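You operate a simulated robot arm through the tools that you are given. There is no shell and no other tool.

You are at the controls of a simulated robot arm. One attempt, no reset.

Task
Shut the maroon trainer down: throttle to idle, ignition off, key in its holder, fuel tap shut, black clamp off.
Fine: idle before ignition off, and ignition off before key and clamp; swing the clamp right up; leave the rest alone.

It is judged by the outcome, as a careful person would: the job done as asked, and still so three seconds after it is handed in. It fails if anything else is knocked over, pushed out of place, dropped, spilled or broken.

Robot
A 7-joint arm with a two-finger parallel gripper, fixed in place. Base frame: the origin is at the foot of the arm, x ahead of it, y to its left, z up; the work surface is at about z = 925. Lengths are in mm, angles in rad, forces in N, time in s.
Its first joint turns from -2.897 to 2.897 rad. Payload 4.4 kg.
The tool frame sits at the grasp point between the pads (the TCP): z along the fingers, y along the line on which they close. The tips reach 23 mm beyond it. The gripper opens to 94 mm. The fingers are 38 mm wide and 10 mm thick; the gripper's body (54 by 96 mm) begins 39 mm behind the TCP.
Orientation is that of the tool frame in the base frame, as [roll, pitch, yaw] about the fixed x, y, z axes, in that order (R = Rz(yaw) Ry(pitch) Rx(roll)). With the fingers straight down and closing along the base's y, the tool's x points along the base's -x, its y along +y and its z along -z.

Tools
- The arm moves only by the tool drive_tool. Its argument "increments" is a list of rows, each a list of 7 numbers: the shift along the tool's x, y, z in cm, then the turn, a rotation vector about the tool's x, y, z in rad, then the closure in counts, from 0 (fully open) to 255 (shut). In form: [[x, y, z, ax, ay, az, hand], ...]. A call has 1 to 20 rows; each row shifts and turns the commanded pose from where the row before left it, along the tool's axes as they then stand. A row lasts 0.2 s, in which the tool goes at most 50 mm and 0.15 rad; a call with a longer step from one row to the next is refused whole, and so is a gripper value outside its range. Where a pose cannot be reached the arm comes as near as it can. A force on the tool above 90 N (or 10 N above the force at the start of the call, whichever is more), or a blocked arm, ends the call early, and 0.2 s more pass. The fingers move at their own pace (about 72 mm/s each) and stop on an object; they squeeze with about 40 N. The grip force told is the motor's: it shows also when the fingers shut on nothing. Time passes only in rows, and 0.2 s behind the last, so rows that do not move let the fingers close. It gives the time, the measured TCP pose, the force on the tool (base axes), the opening and the grip force at its end, in the units of the frame above (readings bear some noise), with the torque about the TCP (base axes, N m) and any sound that the robot's microphone picked up.
- Cameras (640 x 400 px; columns grow to the right, rows downward): "scene" is fixed at [217, -497, 1424]; the picture's right is [0.64, -0.77, 0.00], its down [-0.51, -0.42, -0.75] and it looks along [0.58, 0.48, -0.66] (base axes); focal length 277 px, centre (320, 200). "wrist" rides on the gripper at [86, 16, -74] in the tool frame; the picture's right is [-0.18, 0.98, 0.00], its down [-0.58, -0.11, -0.81] and it looks along [-0.79, -0.15, 0.59] (tool axes); focal length 243 px, centre (320, 200).
- camera(camera): a new picture of that camera. No time passes.
- pixel_to_xyz(camera, pixels): for up to 12 pixels [column, row] of the newest picture of that camera ("zoom" is the newest enlarged one), the place [x, y, z] in the base frame of the surface seen there, good to about 3 mm. No time passes.
- enlarge(camera, box): a new picture of the part [left, top, right, bottom] of that camera's present view, enlarged. No time passes.
- sign_off(): hands the job in; it is judged then, once.

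Open the gripper and draw the arm clear of the work before you hand the job in, unless the task says otherwise.

The tools are called after "Call:" by a JSON object that holds its "fn" and its "kwargs". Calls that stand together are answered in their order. drive_tool: Moves the arm, as the interface text tells. Its arguments: {"type":"object","properties":{"increments":{"type":"array","items":{"type":"array","items":{"type":"number"}}}},"required":["increments"]} The other tools are called the same way: camera (camera) takes a picture; pixel_to_xyz (camera, pixels) gives the place of the surface under pixels of a picture; enlarge (camera, box) takes an enlarged picture of a part of a camera's view; sign_off () hands the job in.

At the start:

```text
clock: 0.0
position: [692.7, 259.7, 1048.4]
orientation: [-3.141, 0.001, 3.142]
ft_force: [0.6, 1.0, -0.7]
torque: [0.01, 0.02, 0.01]
opening: 94.1
grasp_force: 0.1
```

scene: 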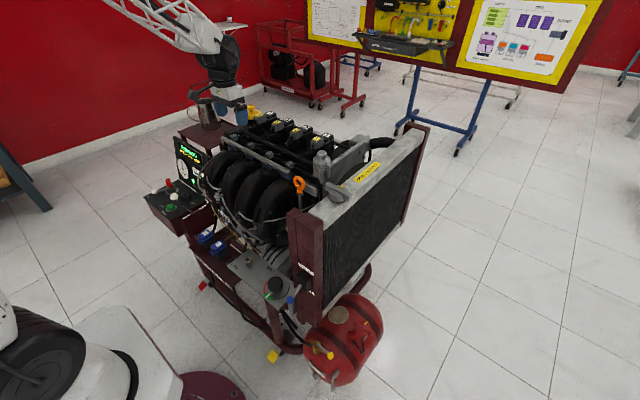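
wrist: 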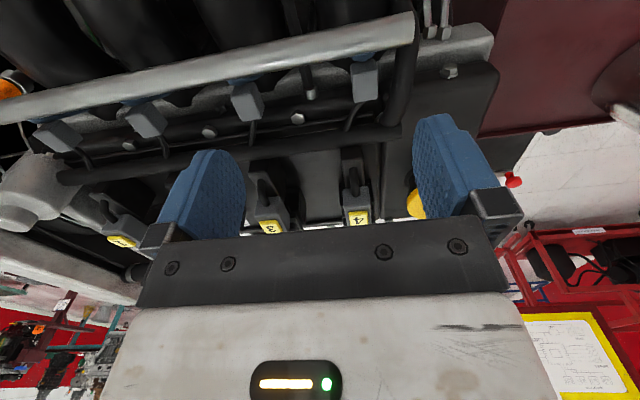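

The first pictures show a maroon engine trainer, with a control box near scene pixel (175,195) and a red tank near (345,335). I'll enlarge both areas.

Call:
{"fn": "enlarge", "kwargs": {"camera": "scene", "box": [130, 120, 250, 220]}}

Call:
{"fn": "enlarge", "kwargs": {"camera": "scene", "box": [180, 210, 400, 390]}}

Call:
{"fn": "enlarge", "kwargs": {"camera": "scene", "box": [180, 90, 400, 270]}}

```text
4.00 times, centred on (190, 170) of scene
```

zoom: 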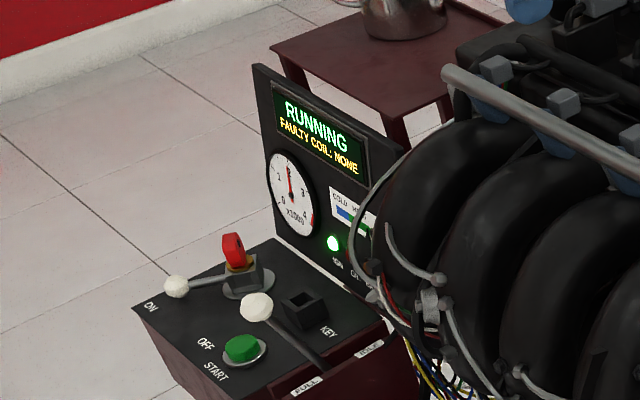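

```text
2.22 times, centred on (290, 300) of scene
```

zoom: 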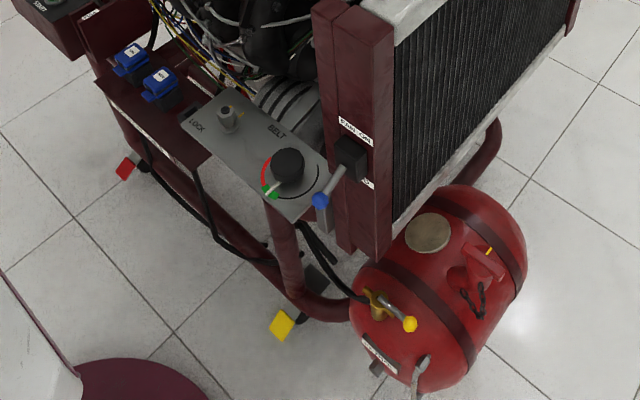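

```text
2.22 times, centred on (290, 180) of scene
```

zoom: 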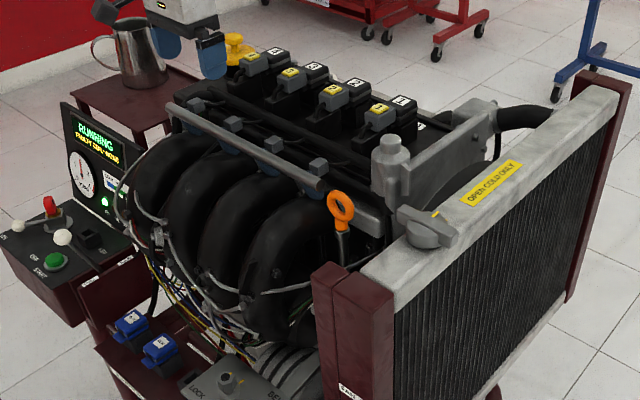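

I need more detail on the lower frame and the tank, so I'll enlarge further around scene (275,290), (340,340) and (215,265).

Call:
{"fn": "enlarge", "kwargs": {"camera": "scene", "box": [240, 260, 320, 370]}}

Call:
{"fn": "enlarge", "kwargs": {"camera": "scene", "box": [295, 300, 375, 390]}}

Call:
{"fn": "enlarge", "kwargs": {"camera": "scene", "box": [185, 210, 265, 310]}}

Call:
{"fn": "enlarge", "kwargs": {"camera": "scene", "box": [140, 165, 220, 220]}}

Call:
{"fn": "enlarge", "kwargs": {"camera": "scene", "box": [240, 230, 330, 320]}}

Call:
{"fn": "camera", "kwargs": {"camera": "wrist"}}

```text
3.64 times, centred on (280, 315) of scene
```

zoom: 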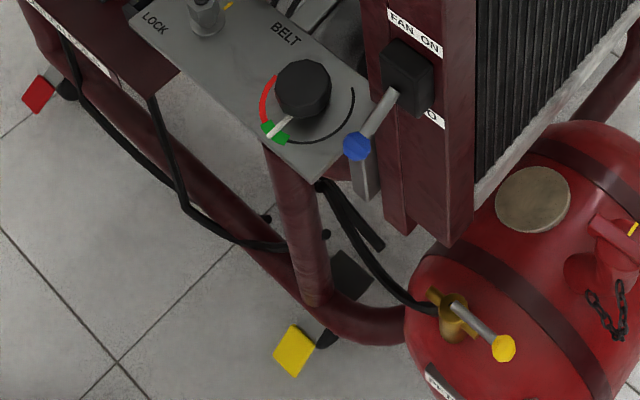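

```text
4.44 times, centred on (335, 345) of scene
```

zoom: 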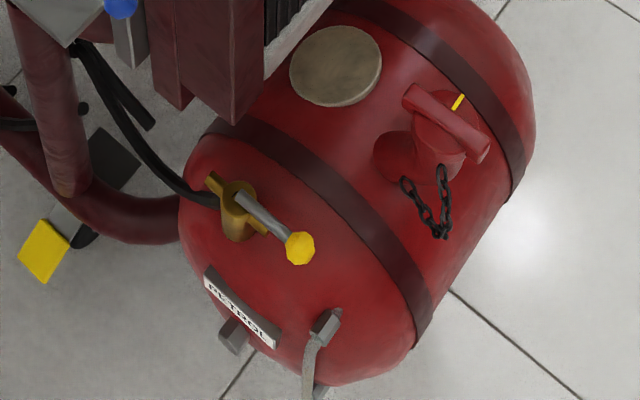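

```text
4.00 times, centred on (225, 260) of scene
```

zoom: 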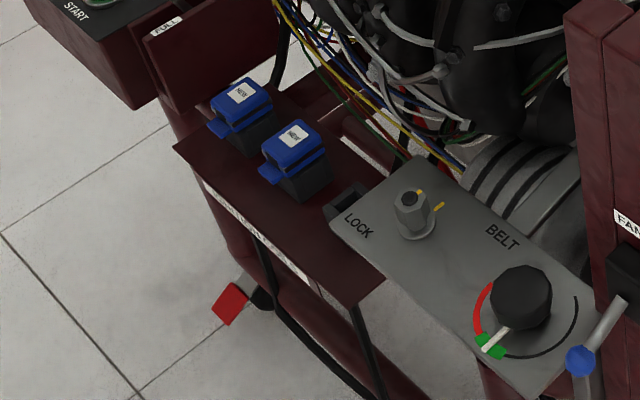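

```text
7.27 times, centred on (180, 192) of scene
```

zoom: 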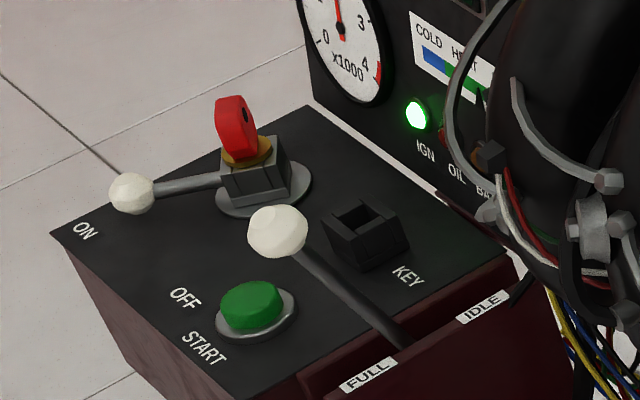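

```text
4.44 times, centred on (285, 275) of scene
```

zoom: 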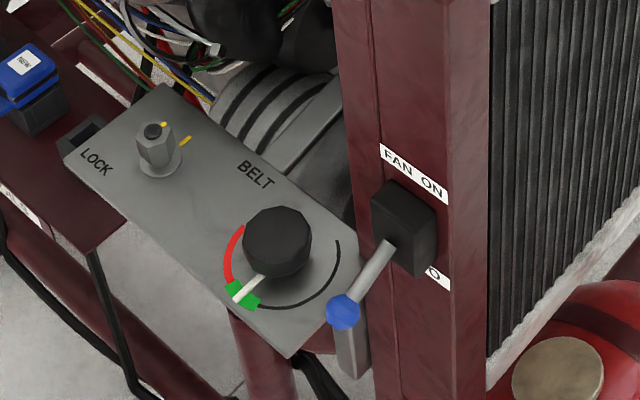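

```text
taken
```

wrist: 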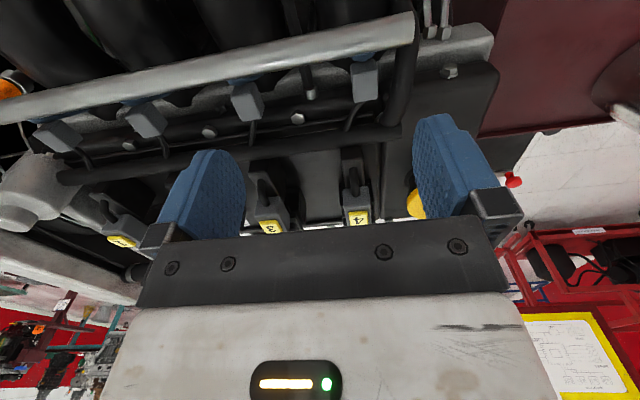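

I'll locate the main features with pixel_to_xyz, starting from the whole scene view.

Call:
{"fn": "pixel_to_xyz", "kwargs": {"camera": "scene", "pixels": [[167, 182], [163, 191], [194, 197], [170, 207], [145, 193], [190, 195], [327, 356], [318, 346], [273, 357], [202, 286], [280, 330], [230, 100]]}}

Call:
{"fn": "pixel_to_xyz", "kwargs": {"camera": "wrist", "pixels": [[512, 180], [415, 203], [360, 215], [270, 225], [620, 115], [560, 80], [450, 72], [20, 218]]}}

Call:
{"fn": "enlarge", "kwargs": {"camera": "wrist", "box": [400, 0, 640, 200]}}

Call:
{"fn": "enlarge", "kwargs": {"camera": "scene", "box": [180, 60, 280, 140]}}

```text
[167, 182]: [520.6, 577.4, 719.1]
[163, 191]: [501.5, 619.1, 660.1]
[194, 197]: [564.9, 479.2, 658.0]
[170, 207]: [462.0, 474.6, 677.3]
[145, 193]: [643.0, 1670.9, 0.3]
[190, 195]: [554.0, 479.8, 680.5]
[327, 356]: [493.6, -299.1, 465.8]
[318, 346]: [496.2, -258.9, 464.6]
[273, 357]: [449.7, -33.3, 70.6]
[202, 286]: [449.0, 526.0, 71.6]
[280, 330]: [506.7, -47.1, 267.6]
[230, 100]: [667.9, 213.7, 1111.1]
```

```text
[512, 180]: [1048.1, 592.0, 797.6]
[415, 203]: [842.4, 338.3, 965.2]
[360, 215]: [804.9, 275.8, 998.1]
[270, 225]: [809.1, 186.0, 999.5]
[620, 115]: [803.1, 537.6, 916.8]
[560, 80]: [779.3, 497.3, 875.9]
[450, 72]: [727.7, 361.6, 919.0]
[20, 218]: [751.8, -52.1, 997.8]
```

```text
2.00 times, centred on (520, 100) of wrist
```

zoom: 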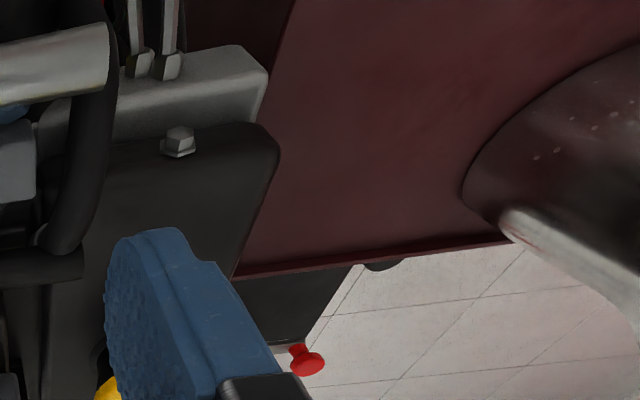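

```text
5.00 times, centred on (230, 100) of scene
```

zoom: 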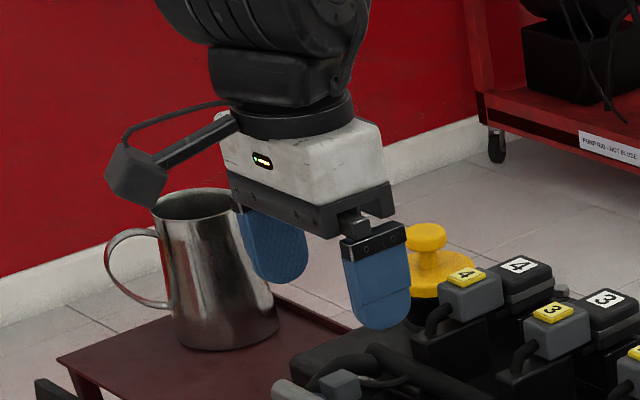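

I have to find the battery and its black clamp, probably behind the engine (there is a red knob at about [1048,592,798]). I'll raise the arm about 200 mm and move it 150 mm left to look there.

Call:
{"fn": "drive_tool", "kwargs": {"increments": [[0, 0, -4, 0, 0, 0, 0], [0, 0, -4, 0, 0, 0, 0], [0, 0, -4, 0, 0, 0, 0], [0, 0, -4, 0, 0, 0, 0], [0, 0, -4, 0, 0, 0, 0], [0, 4, 0, 0, 0, 0, 0], [0, 4, 0, 0, 0, 0, 0], [0, 4, 0, 0, 0, 0, 0], [0, 3, 0, 0, 0, 0, 0], [0, 0, 0, 0, 0, 0, 0]]}}

Call:
{"fn": "camera", "kwargs": {"camera": "wrist"}}

Call:
{"fn": "camera", "kwargs": {"camera": "scene"}}

```text
clock: 2.2
position: [694.9, 408.6, 1249.3]
orientation: [3.14, 0.0, 3.14]
ft_force: [1.0, 0.3, -0.5]
torque: [-0.02, 0.01, 0.01]
opening: 93.9
grasp_force: 0.0
```

```text
taken
```

wrist: 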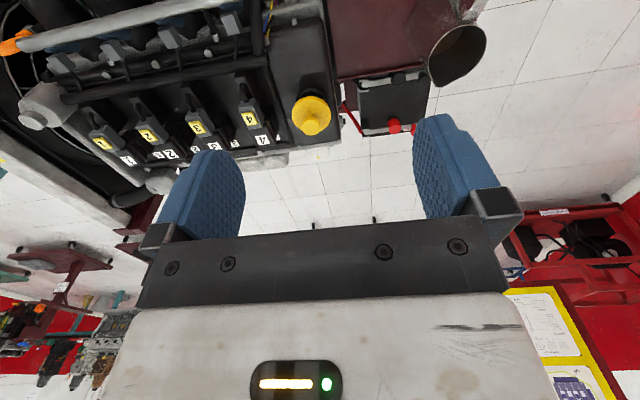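

```text
taken
```

scene: 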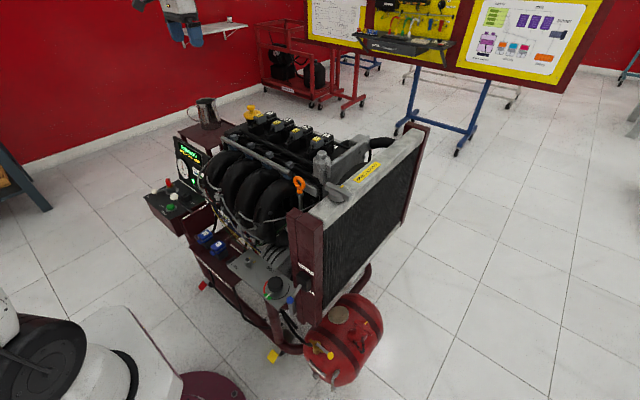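

A battery-like box sits at wrist (393,100) with a red knob at (395,125). I'll enlarge it.

Call:
{"fn": "enlarge", "kwargs": {"camera": "wrist", "box": [330, 50, 450, 150]}}

Call:
{"fn": "pixel_to_xyz", "kwargs": {"camera": "wrist", "pixels": [[395, 125], [410, 128], [393, 100], [370, 130], [420, 85], [360, 80], [455, 50], [400, 78]]}}

```text
4.00 times, centred on (390, 100) of wrist
```

zoom: 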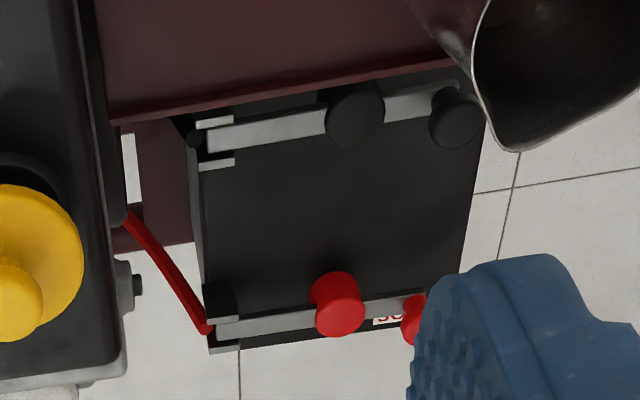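

```text
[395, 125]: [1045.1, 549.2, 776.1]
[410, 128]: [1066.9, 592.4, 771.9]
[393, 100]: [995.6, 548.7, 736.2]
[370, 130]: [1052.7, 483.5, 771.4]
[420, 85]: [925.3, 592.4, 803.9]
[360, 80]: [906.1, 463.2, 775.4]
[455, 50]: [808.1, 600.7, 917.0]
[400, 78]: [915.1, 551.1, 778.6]
```

The black clamp is a hinged bar with two black knobs at about [915,551,779] and [925,592,804], next to the jug. Next I'll measure the control box accurately on a zoomed scene view.

Call:
{"fn": "enlarge", "kwargs": {"camera": "scene", "box": [140, 165, 220, 220]}}

Call:
{"fn": "pixel_to_xyz", "kwargs": {"camera": "zoom", "pixels": [[130, 193], [278, 230], [238, 125], [250, 155], [250, 300], [345, 215], [365, 240], [380, 235], [340, 285], [395, 335], [185, 187], [200, 300]]}}

Call:
{"fn": "pixel_to_xyz", "kwargs": {"camera": "zoom", "pixels": [[365, 375], [480, 308], [410, 275], [85, 230], [100, 240], [300, 130], [420, 115], [270, 190], [355, 228], [325, 225], [255, 105], [230, 130]]}}

```text
7.27 times, centred on (180, 192) of scene
```

zoom: 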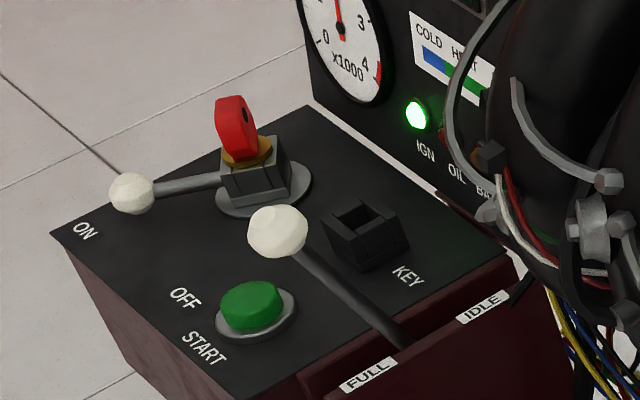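

```text
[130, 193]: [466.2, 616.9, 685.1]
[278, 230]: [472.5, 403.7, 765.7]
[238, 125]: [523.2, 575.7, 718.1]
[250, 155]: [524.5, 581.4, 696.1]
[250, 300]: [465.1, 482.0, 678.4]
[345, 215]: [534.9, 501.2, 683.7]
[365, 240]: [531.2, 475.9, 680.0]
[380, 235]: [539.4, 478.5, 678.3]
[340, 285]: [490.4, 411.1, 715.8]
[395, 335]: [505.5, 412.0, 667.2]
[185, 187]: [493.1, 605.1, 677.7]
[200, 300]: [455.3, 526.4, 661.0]
```

```text
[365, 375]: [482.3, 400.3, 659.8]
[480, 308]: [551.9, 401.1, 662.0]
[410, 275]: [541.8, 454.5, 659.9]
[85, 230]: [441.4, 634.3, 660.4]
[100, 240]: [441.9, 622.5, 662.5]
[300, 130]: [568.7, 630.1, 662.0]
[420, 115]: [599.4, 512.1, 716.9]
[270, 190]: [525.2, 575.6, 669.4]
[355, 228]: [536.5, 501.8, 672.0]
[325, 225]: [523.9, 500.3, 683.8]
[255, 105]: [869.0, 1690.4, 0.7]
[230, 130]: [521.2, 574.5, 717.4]
```

The panel top is at z≈660, the throttle knob at about [472,404,766] (FULL x≈482, IDLE x≈552), the ignition hub at about [525,576] and the key holder at about [533,500]. I'll check clearances around the engine side and the display panel.

Call:
{"fn": "enlarge", "kwargs": {"camera": "scene", "box": [150, 110, 270, 210]}}

Call:
{"fn": "pixel_to_xyz", "kwargs": {"camera": "scene", "pixels": [[200, 165], [205, 185], [212, 190], [218, 155], [225, 175], [178, 137], [202, 150], [195, 125], [208, 150], [197, 172], [192, 180], [210, 200]]}}

Call:
{"fn": "pixel_to_xyz", "kwargs": {"camera": "scene", "pixels": [[204, 192], [207, 170], [215, 165], [235, 195], [215, 210], [230, 150], [240, 140], [182, 128], [200, 100], [212, 105], [205, 125], [215, 130]]}}

```text
4.00 times, centred on (210, 160) of scene
```

zoom: 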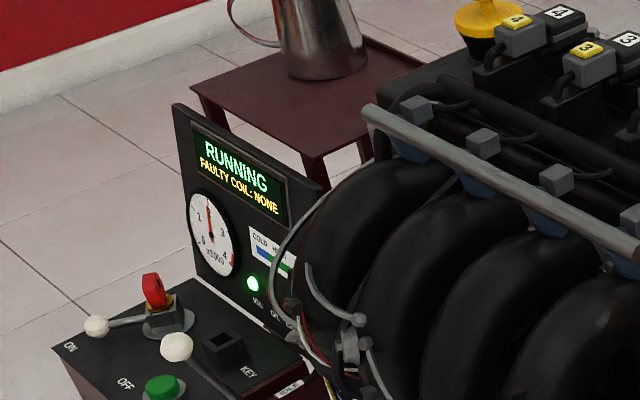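

```text
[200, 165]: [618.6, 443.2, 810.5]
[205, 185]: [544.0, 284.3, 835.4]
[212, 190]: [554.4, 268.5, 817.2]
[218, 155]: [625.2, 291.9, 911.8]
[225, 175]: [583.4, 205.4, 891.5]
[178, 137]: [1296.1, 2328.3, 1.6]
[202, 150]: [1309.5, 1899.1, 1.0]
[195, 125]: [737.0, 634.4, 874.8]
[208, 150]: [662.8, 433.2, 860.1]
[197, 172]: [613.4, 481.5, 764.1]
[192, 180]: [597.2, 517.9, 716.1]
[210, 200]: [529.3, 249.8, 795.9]
```

```text
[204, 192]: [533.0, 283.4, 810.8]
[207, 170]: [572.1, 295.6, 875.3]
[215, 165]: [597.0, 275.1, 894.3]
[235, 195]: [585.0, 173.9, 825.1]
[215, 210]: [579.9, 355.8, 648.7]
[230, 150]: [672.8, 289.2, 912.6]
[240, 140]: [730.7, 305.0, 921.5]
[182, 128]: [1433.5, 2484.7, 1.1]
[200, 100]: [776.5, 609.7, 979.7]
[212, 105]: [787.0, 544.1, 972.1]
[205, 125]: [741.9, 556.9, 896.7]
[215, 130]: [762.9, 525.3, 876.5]
```

The manifold runners are at y≲300 near the throttle, so there is some space. I'll move to about x=420, y=470, z=1000 (away from the engine first, then down) for a close wrist view of the control box.

Call:
{"fn": "drive_tool", "kwargs": {"increments": [[4.5, 0.5, 0, 0, 0, 0, 0], [4.5, 0.5, 0, 0, 0, 0, 0], [4.5, 1, 0, 0, 0, 0, 0], [4.5, 1, 0, 0, 0, 0, 0], [4.5, 1, 0, 0, 0, 0, 0], [4.5, 1, 0, 0, 0, 0, 0], [0, 0.5, 4.5, 0, 0, 0, 0], [0, 0.5, 4.5, 0, 0, 0, 0], [0, 0, 4.5, 0, 0, 0, 0], [0, 0, 4.5, 0, 0, 0, 0], [0, 0, 4.5, 0, 0, 0, 0], [0, 0, 2.5, 0, 0, 0, 0], [0, 0, 0, 0, 0, 0, 0]]}}

Call:
{"fn": "camera", "kwargs": {"camera": "wrist"}}

Call:
{"fn": "camera", "kwargs": {"camera": "scene"}}

```text
clock: 5.0
position: [425.1, 467.5, 998.7]
orientation: [-3.141, 0.0, -3.14]
ft_force: [-0.2, -0.3, -0.2]
torque: [0.0, 0.0, 0.01]
opening: 94.1
grasp_force: 0.2
```

```text
taken
```

wrist: 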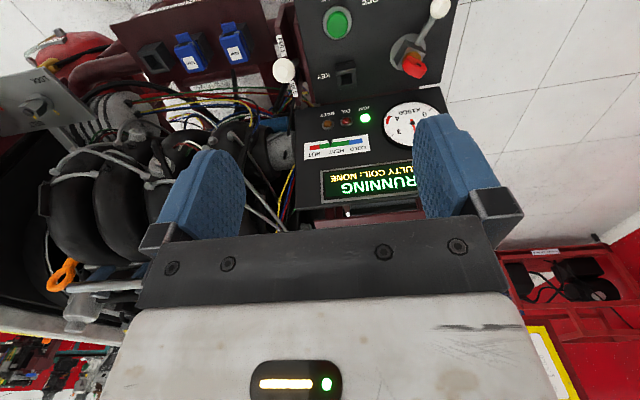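

```text
taken
```

scene: 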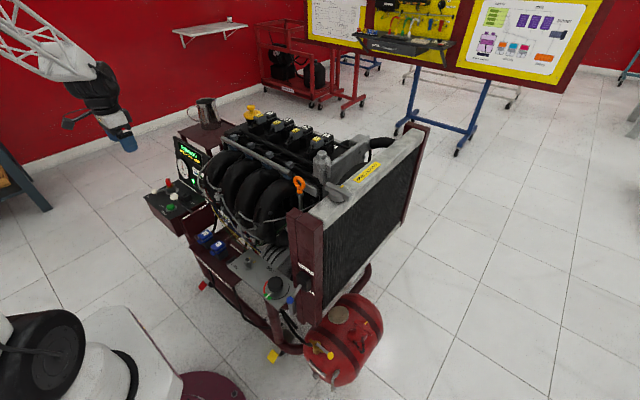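

The wrist view shows the throttle knob at (284,70), the key holder at (345,72), the ignition knob at (439,8) and the key at (413,65). I'll zoom in and measure them.

Call:
{"fn": "enlarge", "kwargs": {"camera": "wrist", "box": [240, 0, 480, 150]}}

Call:
{"fn": "pixel_to_xyz", "kwargs": {"camera": "wrist", "pixels": [[284, 70], [439, 8], [425, 30], [413, 65], [407, 55], [345, 72], [335, 72], [355, 72], [345, 82], [297, 90], [281, 48], [305, 88]]}}

Call:
{"fn": "pixel_to_xyz", "kwargs": {"camera": "wrist", "pixels": [[250, 110], [275, 120], [300, 120], [285, 150], [260, 150], [230, 120], [300, 200], [200, 130], [320, 215], [340, 170], [285, 190], [245, 140]]}}

```text
2.67 times, centred on (360, 75) of wrist
```

zoom: 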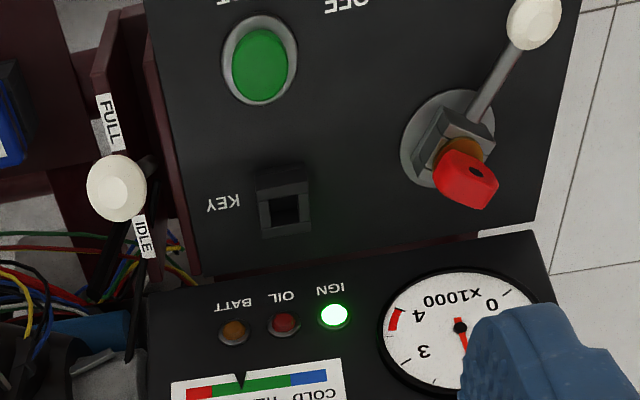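

```text
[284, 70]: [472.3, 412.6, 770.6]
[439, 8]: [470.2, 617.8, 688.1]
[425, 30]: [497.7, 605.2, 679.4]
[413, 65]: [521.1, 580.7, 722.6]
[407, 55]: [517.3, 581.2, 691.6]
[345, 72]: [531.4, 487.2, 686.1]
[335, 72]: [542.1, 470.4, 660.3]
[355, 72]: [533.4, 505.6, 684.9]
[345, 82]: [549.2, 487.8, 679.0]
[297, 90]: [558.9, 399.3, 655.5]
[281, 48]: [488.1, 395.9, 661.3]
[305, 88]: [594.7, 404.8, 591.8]
```

```text
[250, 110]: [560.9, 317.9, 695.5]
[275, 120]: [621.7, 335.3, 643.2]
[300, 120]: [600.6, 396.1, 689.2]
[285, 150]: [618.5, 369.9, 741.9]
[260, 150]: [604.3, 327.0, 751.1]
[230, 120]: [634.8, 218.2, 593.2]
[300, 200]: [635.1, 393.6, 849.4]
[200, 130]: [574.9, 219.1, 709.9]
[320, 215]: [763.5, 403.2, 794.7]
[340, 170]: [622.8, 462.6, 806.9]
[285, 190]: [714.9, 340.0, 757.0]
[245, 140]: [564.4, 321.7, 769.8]
```

The knob centre is near [473,411,763]. I'll move above it with the fingers about 60 mm apart at z≈860 and check alignment before descending.

Call:
{"fn": "drive_tool", "kwargs": {"increments": [[-2.4, -2.8, 0, 0, 0, 0, 90], [-2.4, -2.8, 0, 0, 0, 0, 90], [0, 0, 4.6, 0, 0, 0, 90], [0, 0, 4.6, 0, 0, 0, 90], [0, 0, 4.6, 0, 0, 0, 90], [0, 0, 0, 0, 0, 0, 90]]}}

Call:
{"fn": "camera", "kwargs": {"camera": "wrist"}}

Call:
{"fn": "enlarge", "kwargs": {"camera": "scene", "box": [100, 110, 240, 220]}}

```text
clock: 6.4
position: [471.3, 411.3, 859.3]
orientation: [3.141, 0.0, -3.141]
ft_force: [-0.4, -0.6, 1.4]
torque: [0.02, 0.0, 0.0]
opening: 60.7
grasp_force: 0.0
```

```text
taken
```

wrist: 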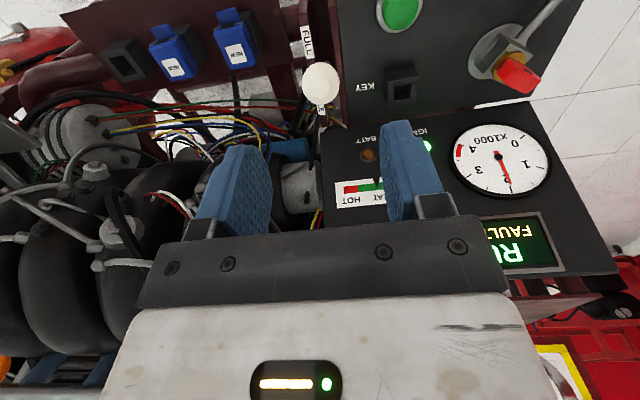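

```text
3.64 times, centred on (170, 165) of scene
```

zoom: 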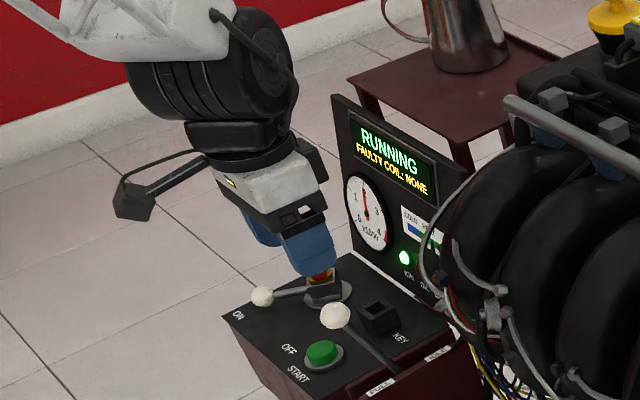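

The wrist view now shows the knob at (320,83). I'll measure it again for the centre and edges.

Call:
{"fn": "pixel_to_xyz", "kwargs": {"camera": "wrist", "pixels": [[320, 83], [306, 83], [336, 83], [320, 69], [320, 99], [312, 130], [320, 110]]}}

```text
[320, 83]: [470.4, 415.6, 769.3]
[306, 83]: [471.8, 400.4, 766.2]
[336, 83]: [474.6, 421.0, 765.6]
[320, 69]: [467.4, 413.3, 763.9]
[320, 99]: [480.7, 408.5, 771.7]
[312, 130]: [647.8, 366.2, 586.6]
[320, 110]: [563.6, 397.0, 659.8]
```

The ball spans y≈399–422, so its centre is near [475,411,760]. I'll descend around it and close the fingers.

Call:
{"fn": "drive_tool", "kwargs": {"increments": [[-0.3, 0, 3, 0, 0, 0, 90], [0, 0, 3, 0, 0, 0, 90], [0, 0, 2.5, 0, 0, 0, 90], [0, 0, 1.3, 0, 0, 0, 90], [0, 0, 0, 0, 0, 0, 180], [0, 0, 0, 0, 0, 0, 255], [0, 0, 0, 0, 0, 0, 255], [0, 0, 0, 0, 0, 0, 255]]}}

Call:
{"fn": "camera", "kwargs": {"camera": "wrist"}}

Call:
{"fn": "enlarge", "kwargs": {"camera": "scene", "box": [100, 110, 240, 220]}}

```text
clock: 8.2
position: [474.1, 413.1, 761.7]
orientation: [-3.141, -0.002, 3.141]
ft_force: [1.8, -28.9, 1.9]
torque: [-0.14, -0.36, -0.18]
opening: 27.4
grasp_force: 45.0
```

```text
taken
```

wrist: 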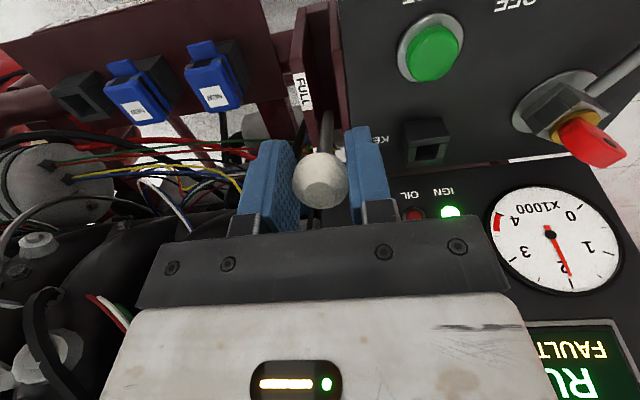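

```text
3.64 times, centred on (170, 165) of scene
```

zoom: 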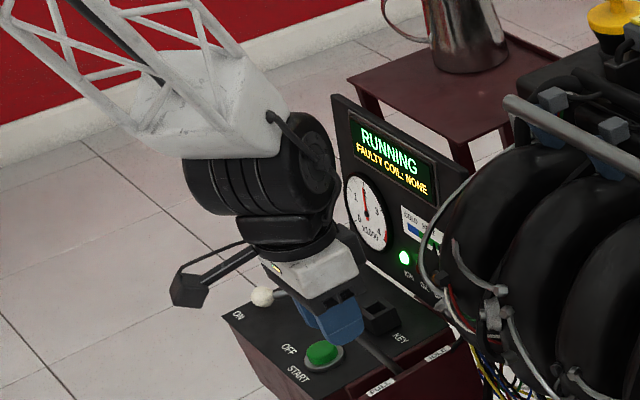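

The ball is gripped (opening 27.4), with a −29 N side force that means I'm slightly too far in +y. I'll shift 2 mm in −y and draw the knob toward IDLE (+x).

Call:
{"fn": "drive_tool", "kwargs": {"increments": [[0, -0.2, 0, 0, 0, 0, 255], [-0.8, 0, -0.25, 0, 0, 0, 255], [-0.8, 0, -0.2, 0, 0, 0, 255], [-0.8, 0, -0.15, 0, 0, 0, 255], [-0.8, 0, -0.1, 0, 0, 0, 255], [-0.8, 0, 0, 0, 0, 0, 255], [0, 0, 0, 0, 0, 0, 255]]}}

Call:
{"fn": "camera", "kwargs": {"camera": "wrist"}}

Call:
{"fn": "enlarge", "kwargs": {"camera": "scene", "box": [100, 110, 240, 220]}}

```text
clock: 9.8
position: [514.3, 412.1, 771.6]
orientation: [3.14, 0.002, -3.141]
ft_force: [-10.5, 48.5, 3.8]
torque: [0.32, 1.24, 0.02]
opening: 27.4
grasp_force: 44.9
```

```text
taken
```

wrist: 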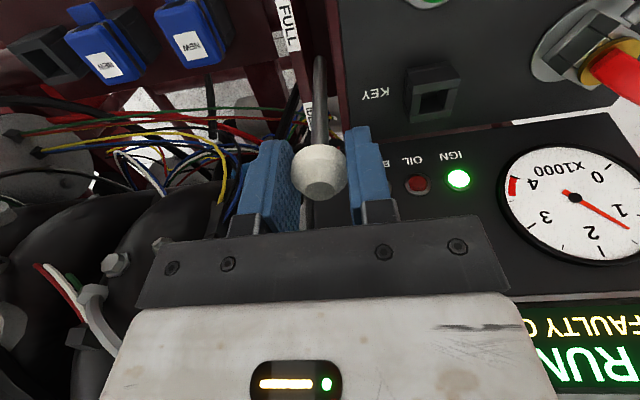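

```text
3.64 times, centred on (170, 165) of scene
```

zoom: 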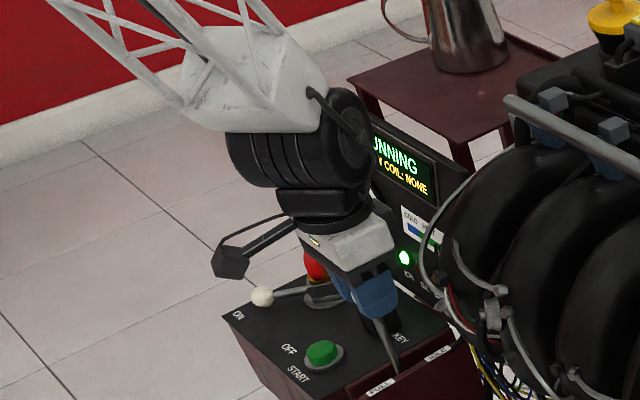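

The knob follows and the rpm is dropping (needle about 1.5). I'll correct y by +1 mm and continue to IDLE with the arc falling.

Call:
{"fn": "drive_tool", "kwargs": {"increments": [[0, 0.12, 0, 0, 0, 0, 255], [-0.8, 0, 0, 0, 0, 0, 255], [-0.8, 0, 0.1, 0, 0, 0, 255], [-0.8, 0, 0.15, 0, 0, 0, 255], [-0.8, 0, 0.2, 0, 0, 0, 255], [-0.8, 0, 0.25, 0, 0, 0, 255], [0, 0, 0, 0, 0, 0, 255]]}}

Call:
{"fn": "camera", "kwargs": {"camera": "wrist"}}

Call:
{"fn": "enlarge", "kwargs": {"camera": "scene", "box": [100, 110, 240, 220]}}

```text
clock: 11.4
position: [554.1, 412.9, 762.6]
orientation: [-3.14, -0.002, 3.141]
ft_force: [-30.8, 19.6, 3.5]
torque: [-0.01, 0.0, -0.27]
opening: 26.9
grasp_force: 45.1
```

```text
taken
```

wrist: 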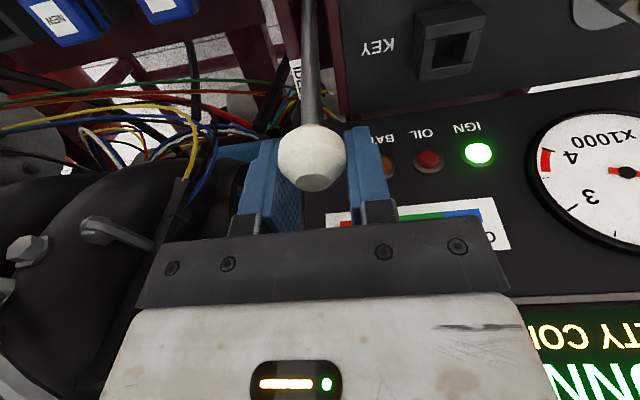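

```text
3.64 times, centred on (170, 165) of scene
```

zoom: 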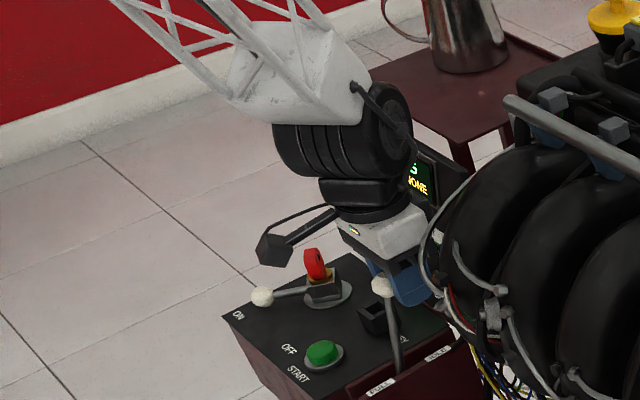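

The x force rises to −31 N and the ball has slipped slightly back in the pads, so the stop may be reached. I'll push 6 mm further to confirm.

Call:
{"fn": "drive_tool", "kwargs": {"increments": [[-0.3, 0, 0.05, 0, 0, 0, 255], [-0.3, 0, 0.05, 0, 0, 0, 255], [0, 0, 0, 0, 0, 0, 255]]}}

Call:
{"fn": "pixel_to_xyz", "kwargs": {"camera": "scene", "pixels": [[205, 188]]}}

Call:
{"fn": "camera", "kwargs": {"camera": "wrist"}}

Call:
{"fn": "enlarge", "kwargs": {"camera": "scene", "box": [160, 150, 240, 220]}}

```text
clock: 12.2
position: [561.1, 411.1, 761.4]
orientation: [3.141, -0.001, -3.141]
ft_force: [-0.4, -0.3, -0.7]
torque: [-0.03, 0.03, 0.02]
opening: 0.0
grasp_force: 42.3
```

```text
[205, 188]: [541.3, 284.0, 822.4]
```

```text
taken
```

wrist: 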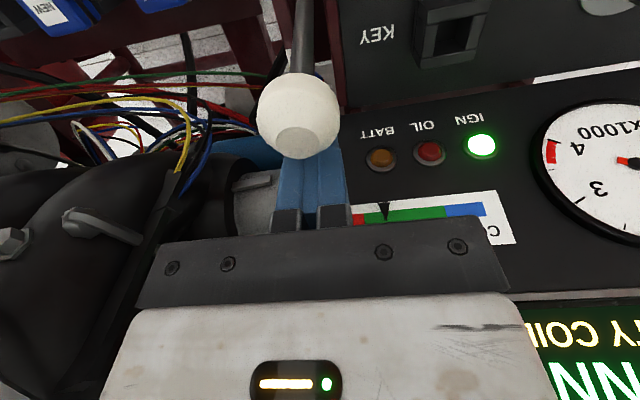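

```text
5.71 times, centred on (200, 185) of scene
```

zoom: 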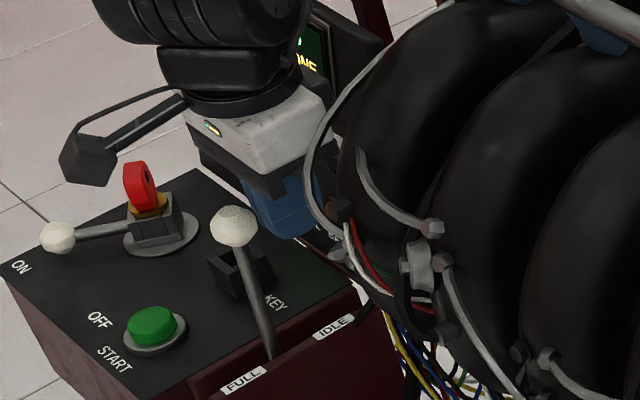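

The ball slipped out of the fingers. I'll check where it now stands.

Call:
{"fn": "pixel_to_xyz", "kwargs": {"camera": "zoom", "pixels": [[235, 225], [258, 300], [268, 345]]}}

Call:
{"fn": "pixel_to_xyz", "kwargs": {"camera": "wrist", "pixels": [[298, 110], [295, 142], [300, 60]]}}

```text
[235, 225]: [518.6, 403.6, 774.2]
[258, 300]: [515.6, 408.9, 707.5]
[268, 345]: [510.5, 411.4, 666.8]
```

```text
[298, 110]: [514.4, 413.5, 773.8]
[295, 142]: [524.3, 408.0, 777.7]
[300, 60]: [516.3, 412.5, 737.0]
```

The ball is at about [519,411,766] with the lever near vertical. I'll rise, go to its −x side with the fingers closed, and push it to the idle stop.

Call:
{"fn": "drive_tool", "kwargs": {"increments": [[0, 0, -3.5, 0, 0, 0, 255], [0, 0, -3.5, 0, 0, 0, 255], [4.5, 0, 0, 0, 0, 0, 255], [4.5, 0, 0, 0, 0, 0, 255], [0, 0, 3.3, 0, 0, 0, 255], [0, 0, 3.3, 0, 0, 0, 255], [0, 0, 0, 0, 0, 0, 255]]}}

Call:
{"fn": "camera", "kwargs": {"camera": "wrist"}}

Call:
{"fn": "enlarge", "kwargs": {"camera": "scene", "box": [150, 120, 240, 220]}}

```text
clock: 13.8
position: [470.0, 412.3, 765.1]
orientation: [-3.141, -0.001, -3.141]
ft_force: [0.2, -0.2, -0.5]
torque: [0.03, 0.0, -0.01]
opening: 0.0
grasp_force: 42.2
```

```text
taken
```

wrist: 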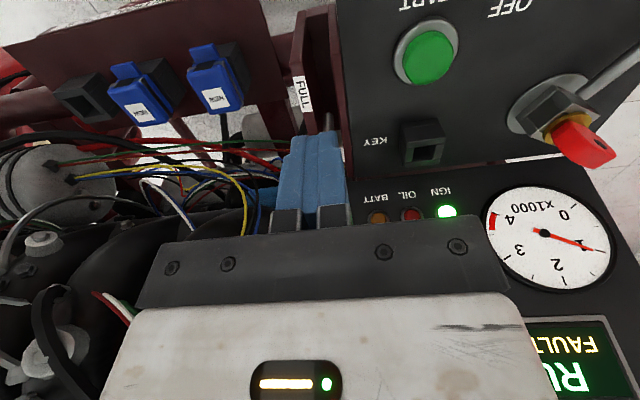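

```text
4.00 times, centred on (195, 170) of scene
```

zoom: 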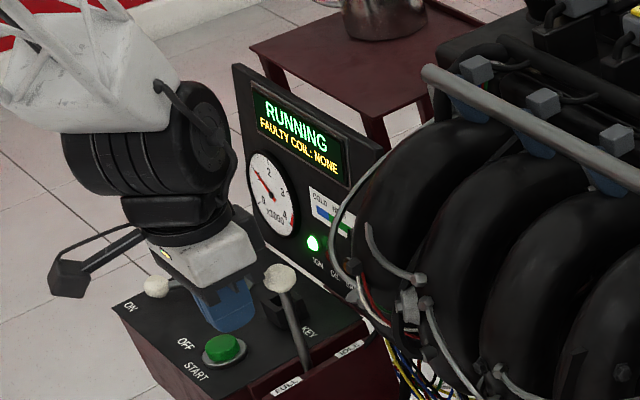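

The rpm is now about 1100. I'll push in +x in small steps and watch the x force.

Call:
{"fn": "drive_tool", "kwargs": {"increments": [[-1.0, 0, 0, 0, 0, 0, 255], [-0.6, 0, 0, 0, 0, 0, 255], [-0.5, 0, 0, 0, 0, 0, 255], [-0.5, 0, 0, 0, 0, 0, 255], [-0.4, 0, 0, 0, 0, 0, 255], [0, 0, 0, 0, 0, 0, 255]]}}

Call:
{"fn": "enlarge", "kwargs": {"camera": "scene", "box": [150, 120, 240, 220]}}

Call:
{"fn": "camera", "kwargs": {"camera": "wrist"}}

```text
clock: 15.2
position: [501.1, 413.2, 765.1]
orientation: [3.141, 0.0, -3.142]
ft_force: [1.0, -0.4, 0.6]
torque: [0.0, 0.0, 0.01]
opening: 0.0
grasp_force: 42.3
```

```text
4.00 times, centred on (195, 170) of scene
```

zoom: 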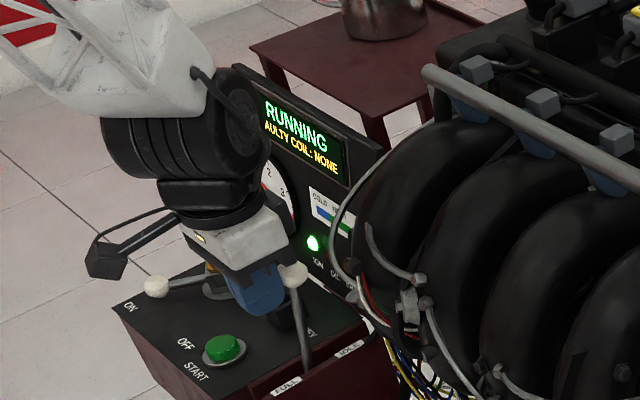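

```text
taken
```

wrist: 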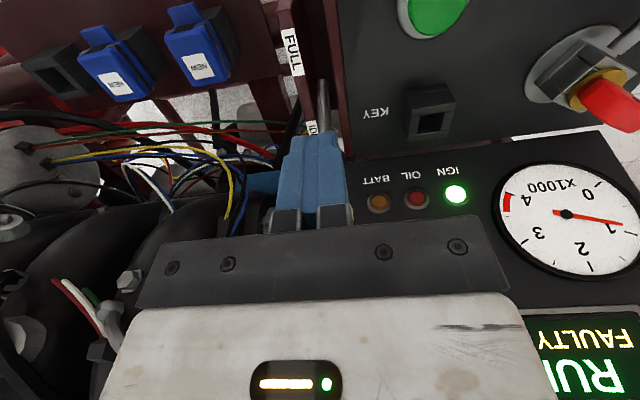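

The knob is moving with little force and the rpm is just under 1000. I'll keep pushing until the stop resists.

Call:
{"fn": "drive_tool", "kwargs": {"increments": [[-0.4, 0, 0, 0, 0, 0, 255], [-0.4, 0, 0, 0, 0, 0, 255], [-0.4, 0, 0, 0, 0, 0, 255], [0, 0, 0, 0, 0, 0, 255]]}}

Call:
{"fn": "camera", "kwargs": {"camera": "wrist"}}

```text
clock: 15.8
position: [503.7, 412.2, 765.2]
orientation: [-3.137, -0.005, 3.141]
ft_force: [-51.7, 5.1, 29.0]
torque: [-0.01, -0.46, 0.09]
opening: 0.0
grasp_force: 42.4
stopped in row 3: the force on the tool passed its limit at 102 N (the readings are from after the stop); the commanded pose is now the measured one
```

```text
taken
```

wrist: 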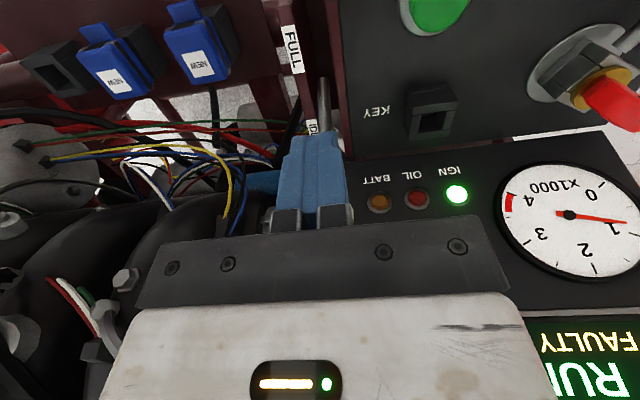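

The idle stop is reached (force limit at x≈504, rpm about 900). I'll back off 3 cm and rise, then check the lever.

Call:
{"fn": "drive_tool", "kwargs": {"increments": [[1.5, 0, 0, 0, 0, 0, 255], [1.5, 0, 0, 0, 0, 0, 255], [0, 0, -4, 0, 0, 0, 255], [0, 0, -4, 0, 0, 0, 200], [1, 3, -4, 0, 0, 0, 100], [1, 3, -2, 0, 0, 0, 0], [0, 0, 0, 0, 0, 0, 0]]}}

Call:
{"fn": "enlarge", "kwargs": {"camera": "scene", "box": [140, 120, 230, 220]}}

Call:
{"fn": "camera", "kwargs": {"camera": "wrist"}}

```text
refused: row 5 steps farther than a row can; nothing moved
```

```text
4.00 times, centred on (185, 170) of scene
```

zoom: 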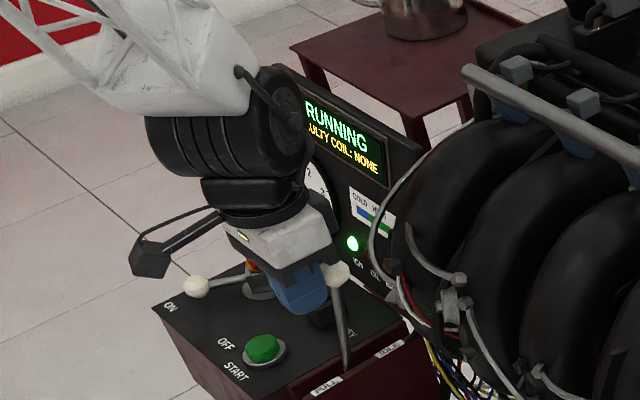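

```text
taken
```

wrist: 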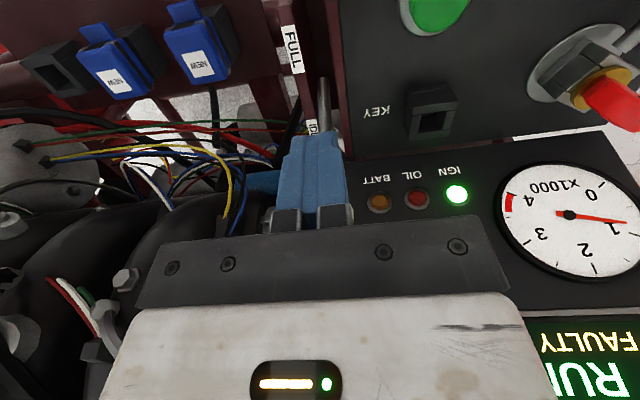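

The call was refused because one row was too long. I'll repeat the retreat with shorter steps.

Call:
{"fn": "drive_tool", "kwargs": {"increments": [[1.5, 0, 0, 0, 0, 0, 255], [1.5, 0, 0, 0, 0, 0, 255], [0, 0, -4, 0, 0, 0, 255], [0, 0, -4, 0, 0, 0, 255], [1, 3, -2, 0, 0, 0, 255], [1, 3, -2, 0, 0, 0, 255], [0, 0, 0, 0, 0, 0, 255]]}}

Call:
{"fn": "enlarge", "kwargs": {"camera": "scene", "box": [140, 120, 230, 220]}}

Call:
{"fn": "camera", "kwargs": {"camera": "wrist"}}

```text
clock: 17.4
position: [455.0, 472.1, 884.1]
orientation: [-3.138, -0.005, 3.141]
ft_force: [0.2, -0.5, -0.4]
torque: [-0.02, 0.0, 0.01]
opening: 0.1
grasp_force: 42.8
```

```text
4.00 times, centred on (185, 170) of scene
```

zoom: 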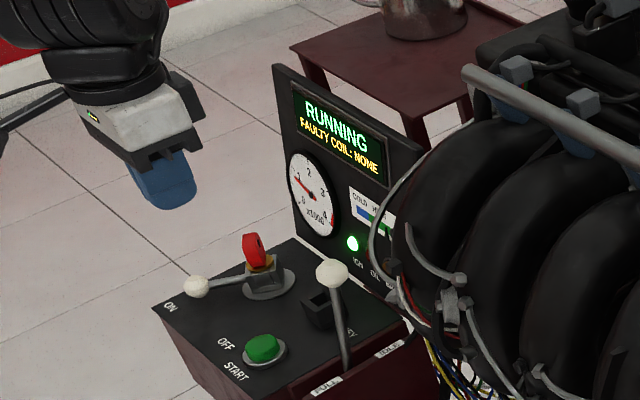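

```text
taken
```

wrist: 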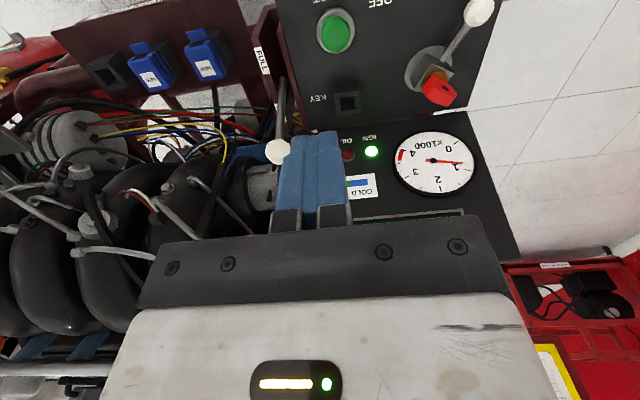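

The throttle is at idle and the display still reads RUNNING. Next is the ignition lever: its knob at about [469,617,687] has to be pushed in −y toward OFF. I'll measure it again first.

Call:
{"fn": "pixel_to_xyz", "kwargs": {"camera": "zoom", "pixels": [[332, 273], [197, 287], [226, 344], [170, 307], [268, 282], [253, 243], [265, 350], [230, 282]]}}

Call:
{"fn": "enlarge", "kwargs": {"camera": "wrist", "box": [300, 0, 500, 130]}}

Call:
{"fn": "pixel_to_xyz", "kwargs": {"camera": "wrist", "pixels": [[478, 12], [455, 42], [437, 90], [430, 78], [378, 4], [347, 103], [410, 72], [432, 50], [335, 33], [440, 102], [427, 97], [452, 90]]}}

```text
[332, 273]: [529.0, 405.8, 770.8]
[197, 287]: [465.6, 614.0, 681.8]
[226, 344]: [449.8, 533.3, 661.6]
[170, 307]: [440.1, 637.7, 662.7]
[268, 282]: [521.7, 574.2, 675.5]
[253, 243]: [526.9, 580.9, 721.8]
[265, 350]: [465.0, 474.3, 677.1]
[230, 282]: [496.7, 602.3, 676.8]
```

```text
3.08 times, centred on (400, 65) of wrist
```

zoom: 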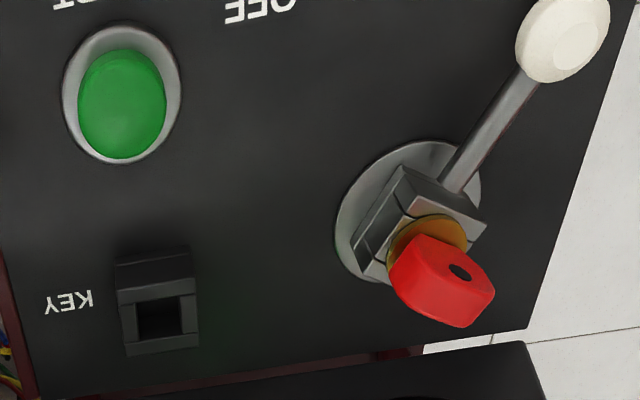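

```text
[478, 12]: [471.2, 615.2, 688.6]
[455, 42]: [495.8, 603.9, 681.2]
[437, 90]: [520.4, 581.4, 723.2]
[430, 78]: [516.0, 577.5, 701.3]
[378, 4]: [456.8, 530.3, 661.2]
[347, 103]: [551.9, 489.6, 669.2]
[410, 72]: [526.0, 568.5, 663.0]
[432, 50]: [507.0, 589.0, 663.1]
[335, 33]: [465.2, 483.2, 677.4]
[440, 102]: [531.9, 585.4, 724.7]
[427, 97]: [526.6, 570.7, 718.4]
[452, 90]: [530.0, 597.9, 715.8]
```

The knob centre is near [469,615,682] and the OFF label is at [453,530]. I'll position the closed fingers on the knob's +y side at [462,652,693].

Call:
{"fn": "drive_tool", "kwargs": {"increments": [[-0.4, 4.5, 0, 0, 0, 0, 255], [-0.3, 4.5, 0, 0, 0, 0, 255], [0, 4.5, 0, 0, 0, 0, 255], [0, 4.5, 0, 0, 0, 0, 255], [0, 0, 4.7, 0, 0, 0, 255], [0, 0, 4.7, 0, 0, 0, 255], [0, 0, 4.7, 0, 0, 0, 255], [0, 0, 4.6, 0, 0, 0, 255], [0, 0, 0.3, 0, 0, 0, 255], [0, 0, 0, 0, 0, 0, 255]]}}

Call:
{"fn": "camera", "kwargs": {"camera": "wrist"}}

Call:
{"fn": "enlarge", "kwargs": {"camera": "scene", "box": [120, 130, 220, 220]}}

```text
clock: 19.6
position: [461.2, 652.0, 693.6]
orientation: [-3.138, -0.005, -3.141]
ft_force: [0.2, 0.8, 0.1]
torque: [-0.01, -0.02, 0.02]
opening: 0.1
grasp_force: 42.2
```

```text
taken
```

wrist: 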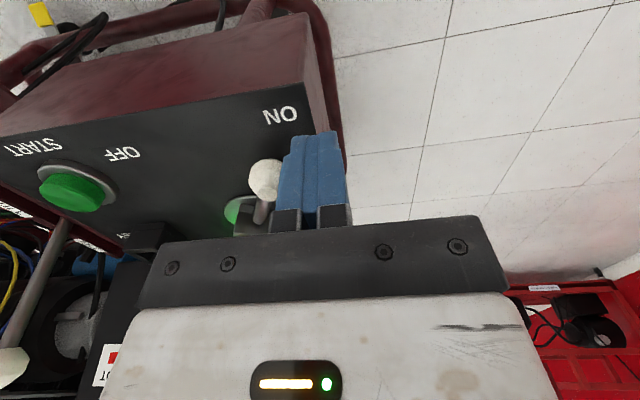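

```text
4.44 times, centred on (170, 175) of scene
```

zoom: 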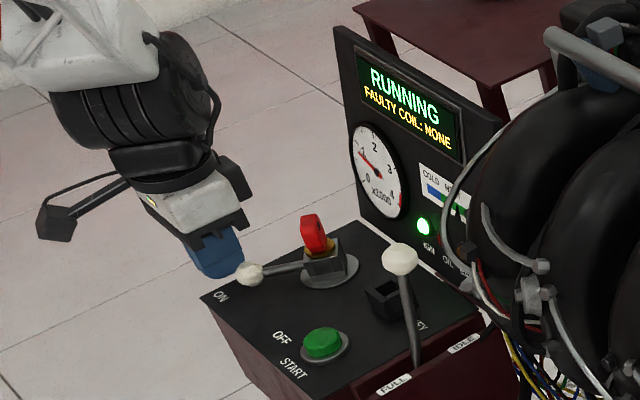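

The fingers are beside the knob. I'll push it in −y by 60 mm, in 1 cm steps.

Call:
{"fn": "drive_tool", "kwargs": {"increments": [[0, -1, 0, 0, 0, 0, 255], [0, -1, 0, 0, 0, 0, 255], [0, -1, 0, 0, 0, 0, 255], [0, -1, 0, 0, 0, 0, 255], [0, -1, 0, 0, 0, 0, 255], [0, -1, 0, 0, 0, 0, 255], [0, 0, 0, 0, 0, 0, 255]]}}

Call:
{"fn": "camera", "kwargs": {"camera": "wrist"}}

Call:
{"fn": "enlarge", "kwargs": {"camera": "scene", "box": [120, 130, 220, 220]}}

```text
clock: 21.2
position: [461.9, 591.6, 694.8]
orientation: [-3.137, -0.004, -3.139]
ft_force: [0.5, 0.1, 0.4]
torque: [-0.01, -0.05, -0.01]
opening: 0.0
grasp_force: 42.7
```

```text
taken
```

wrist: 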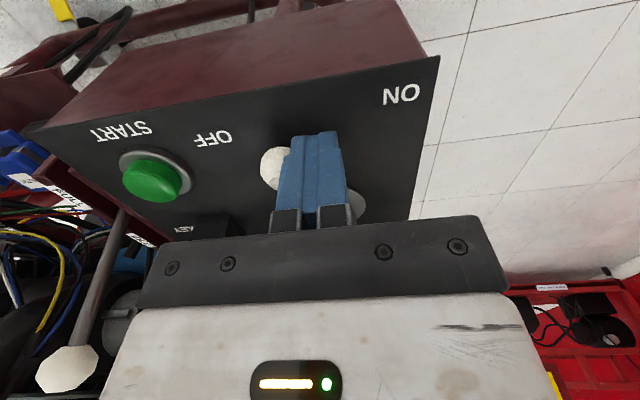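

```text
4.44 times, centred on (170, 175) of scene
```

zoom: 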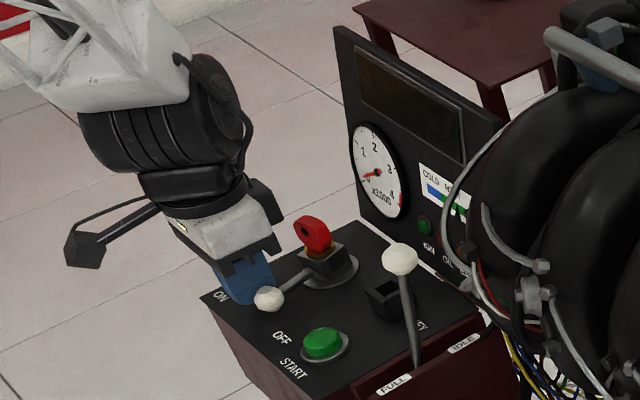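

The display and IGN lamp have gone dark. The lever still isn't pointing at OFF, so I'll keep pushing carefully to its stop.

Call:
{"fn": "drive_tool", "kwargs": {"increments": [[0, -0.7, 0, 0, 0, 0, 255], [0, -0.7, 0, 0, 0, 0, 255], [0, -0.6, 0, 0, 0, 0, 255], [0, -0.5, 0, 0, 0, 0, 255], [0, -0.4, 0, 0, 0, 0, 255], [0, -0.4, 0, 0, 0, 0, 255], [0, 0, 0, 0, 0, 0, 255]]}}

Call:
{"fn": "camera", "kwargs": {"camera": "wrist"}}

Call:
{"fn": "enlarge", "kwargs": {"camera": "scene", "box": [120, 130, 220, 220]}}

```text
clock: 22.2
position: [461.9, 572.9, 696.4]
orientation: [3.138, 0.0, -3.137]
ft_force: [-9.7, 42.3, -25.5]
torque: [1.05, 0.41, 0.37]
opening: 0.0
grasp_force: 42.2
stopped in row 4: the force on the tool passed its limit at 105 N (the readings are from after the stop); the commanded pose is now the measured one
```

```text
taken
```

wrist: 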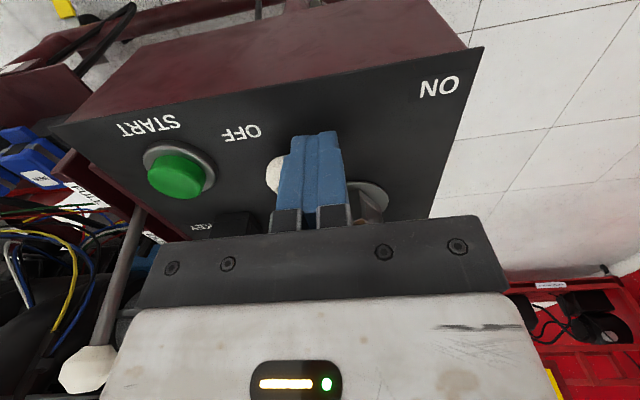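

```text
4.44 times, centred on (170, 175) of scene
```

zoom: 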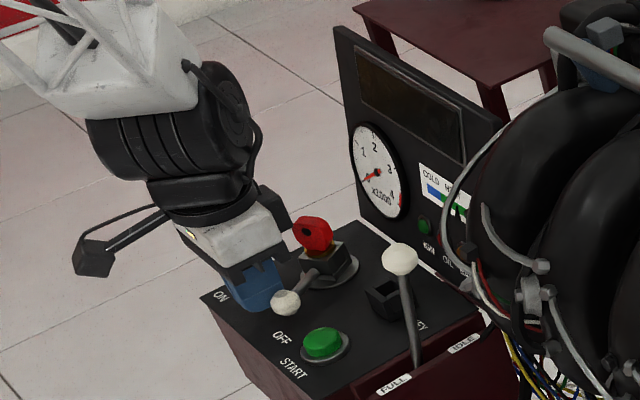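

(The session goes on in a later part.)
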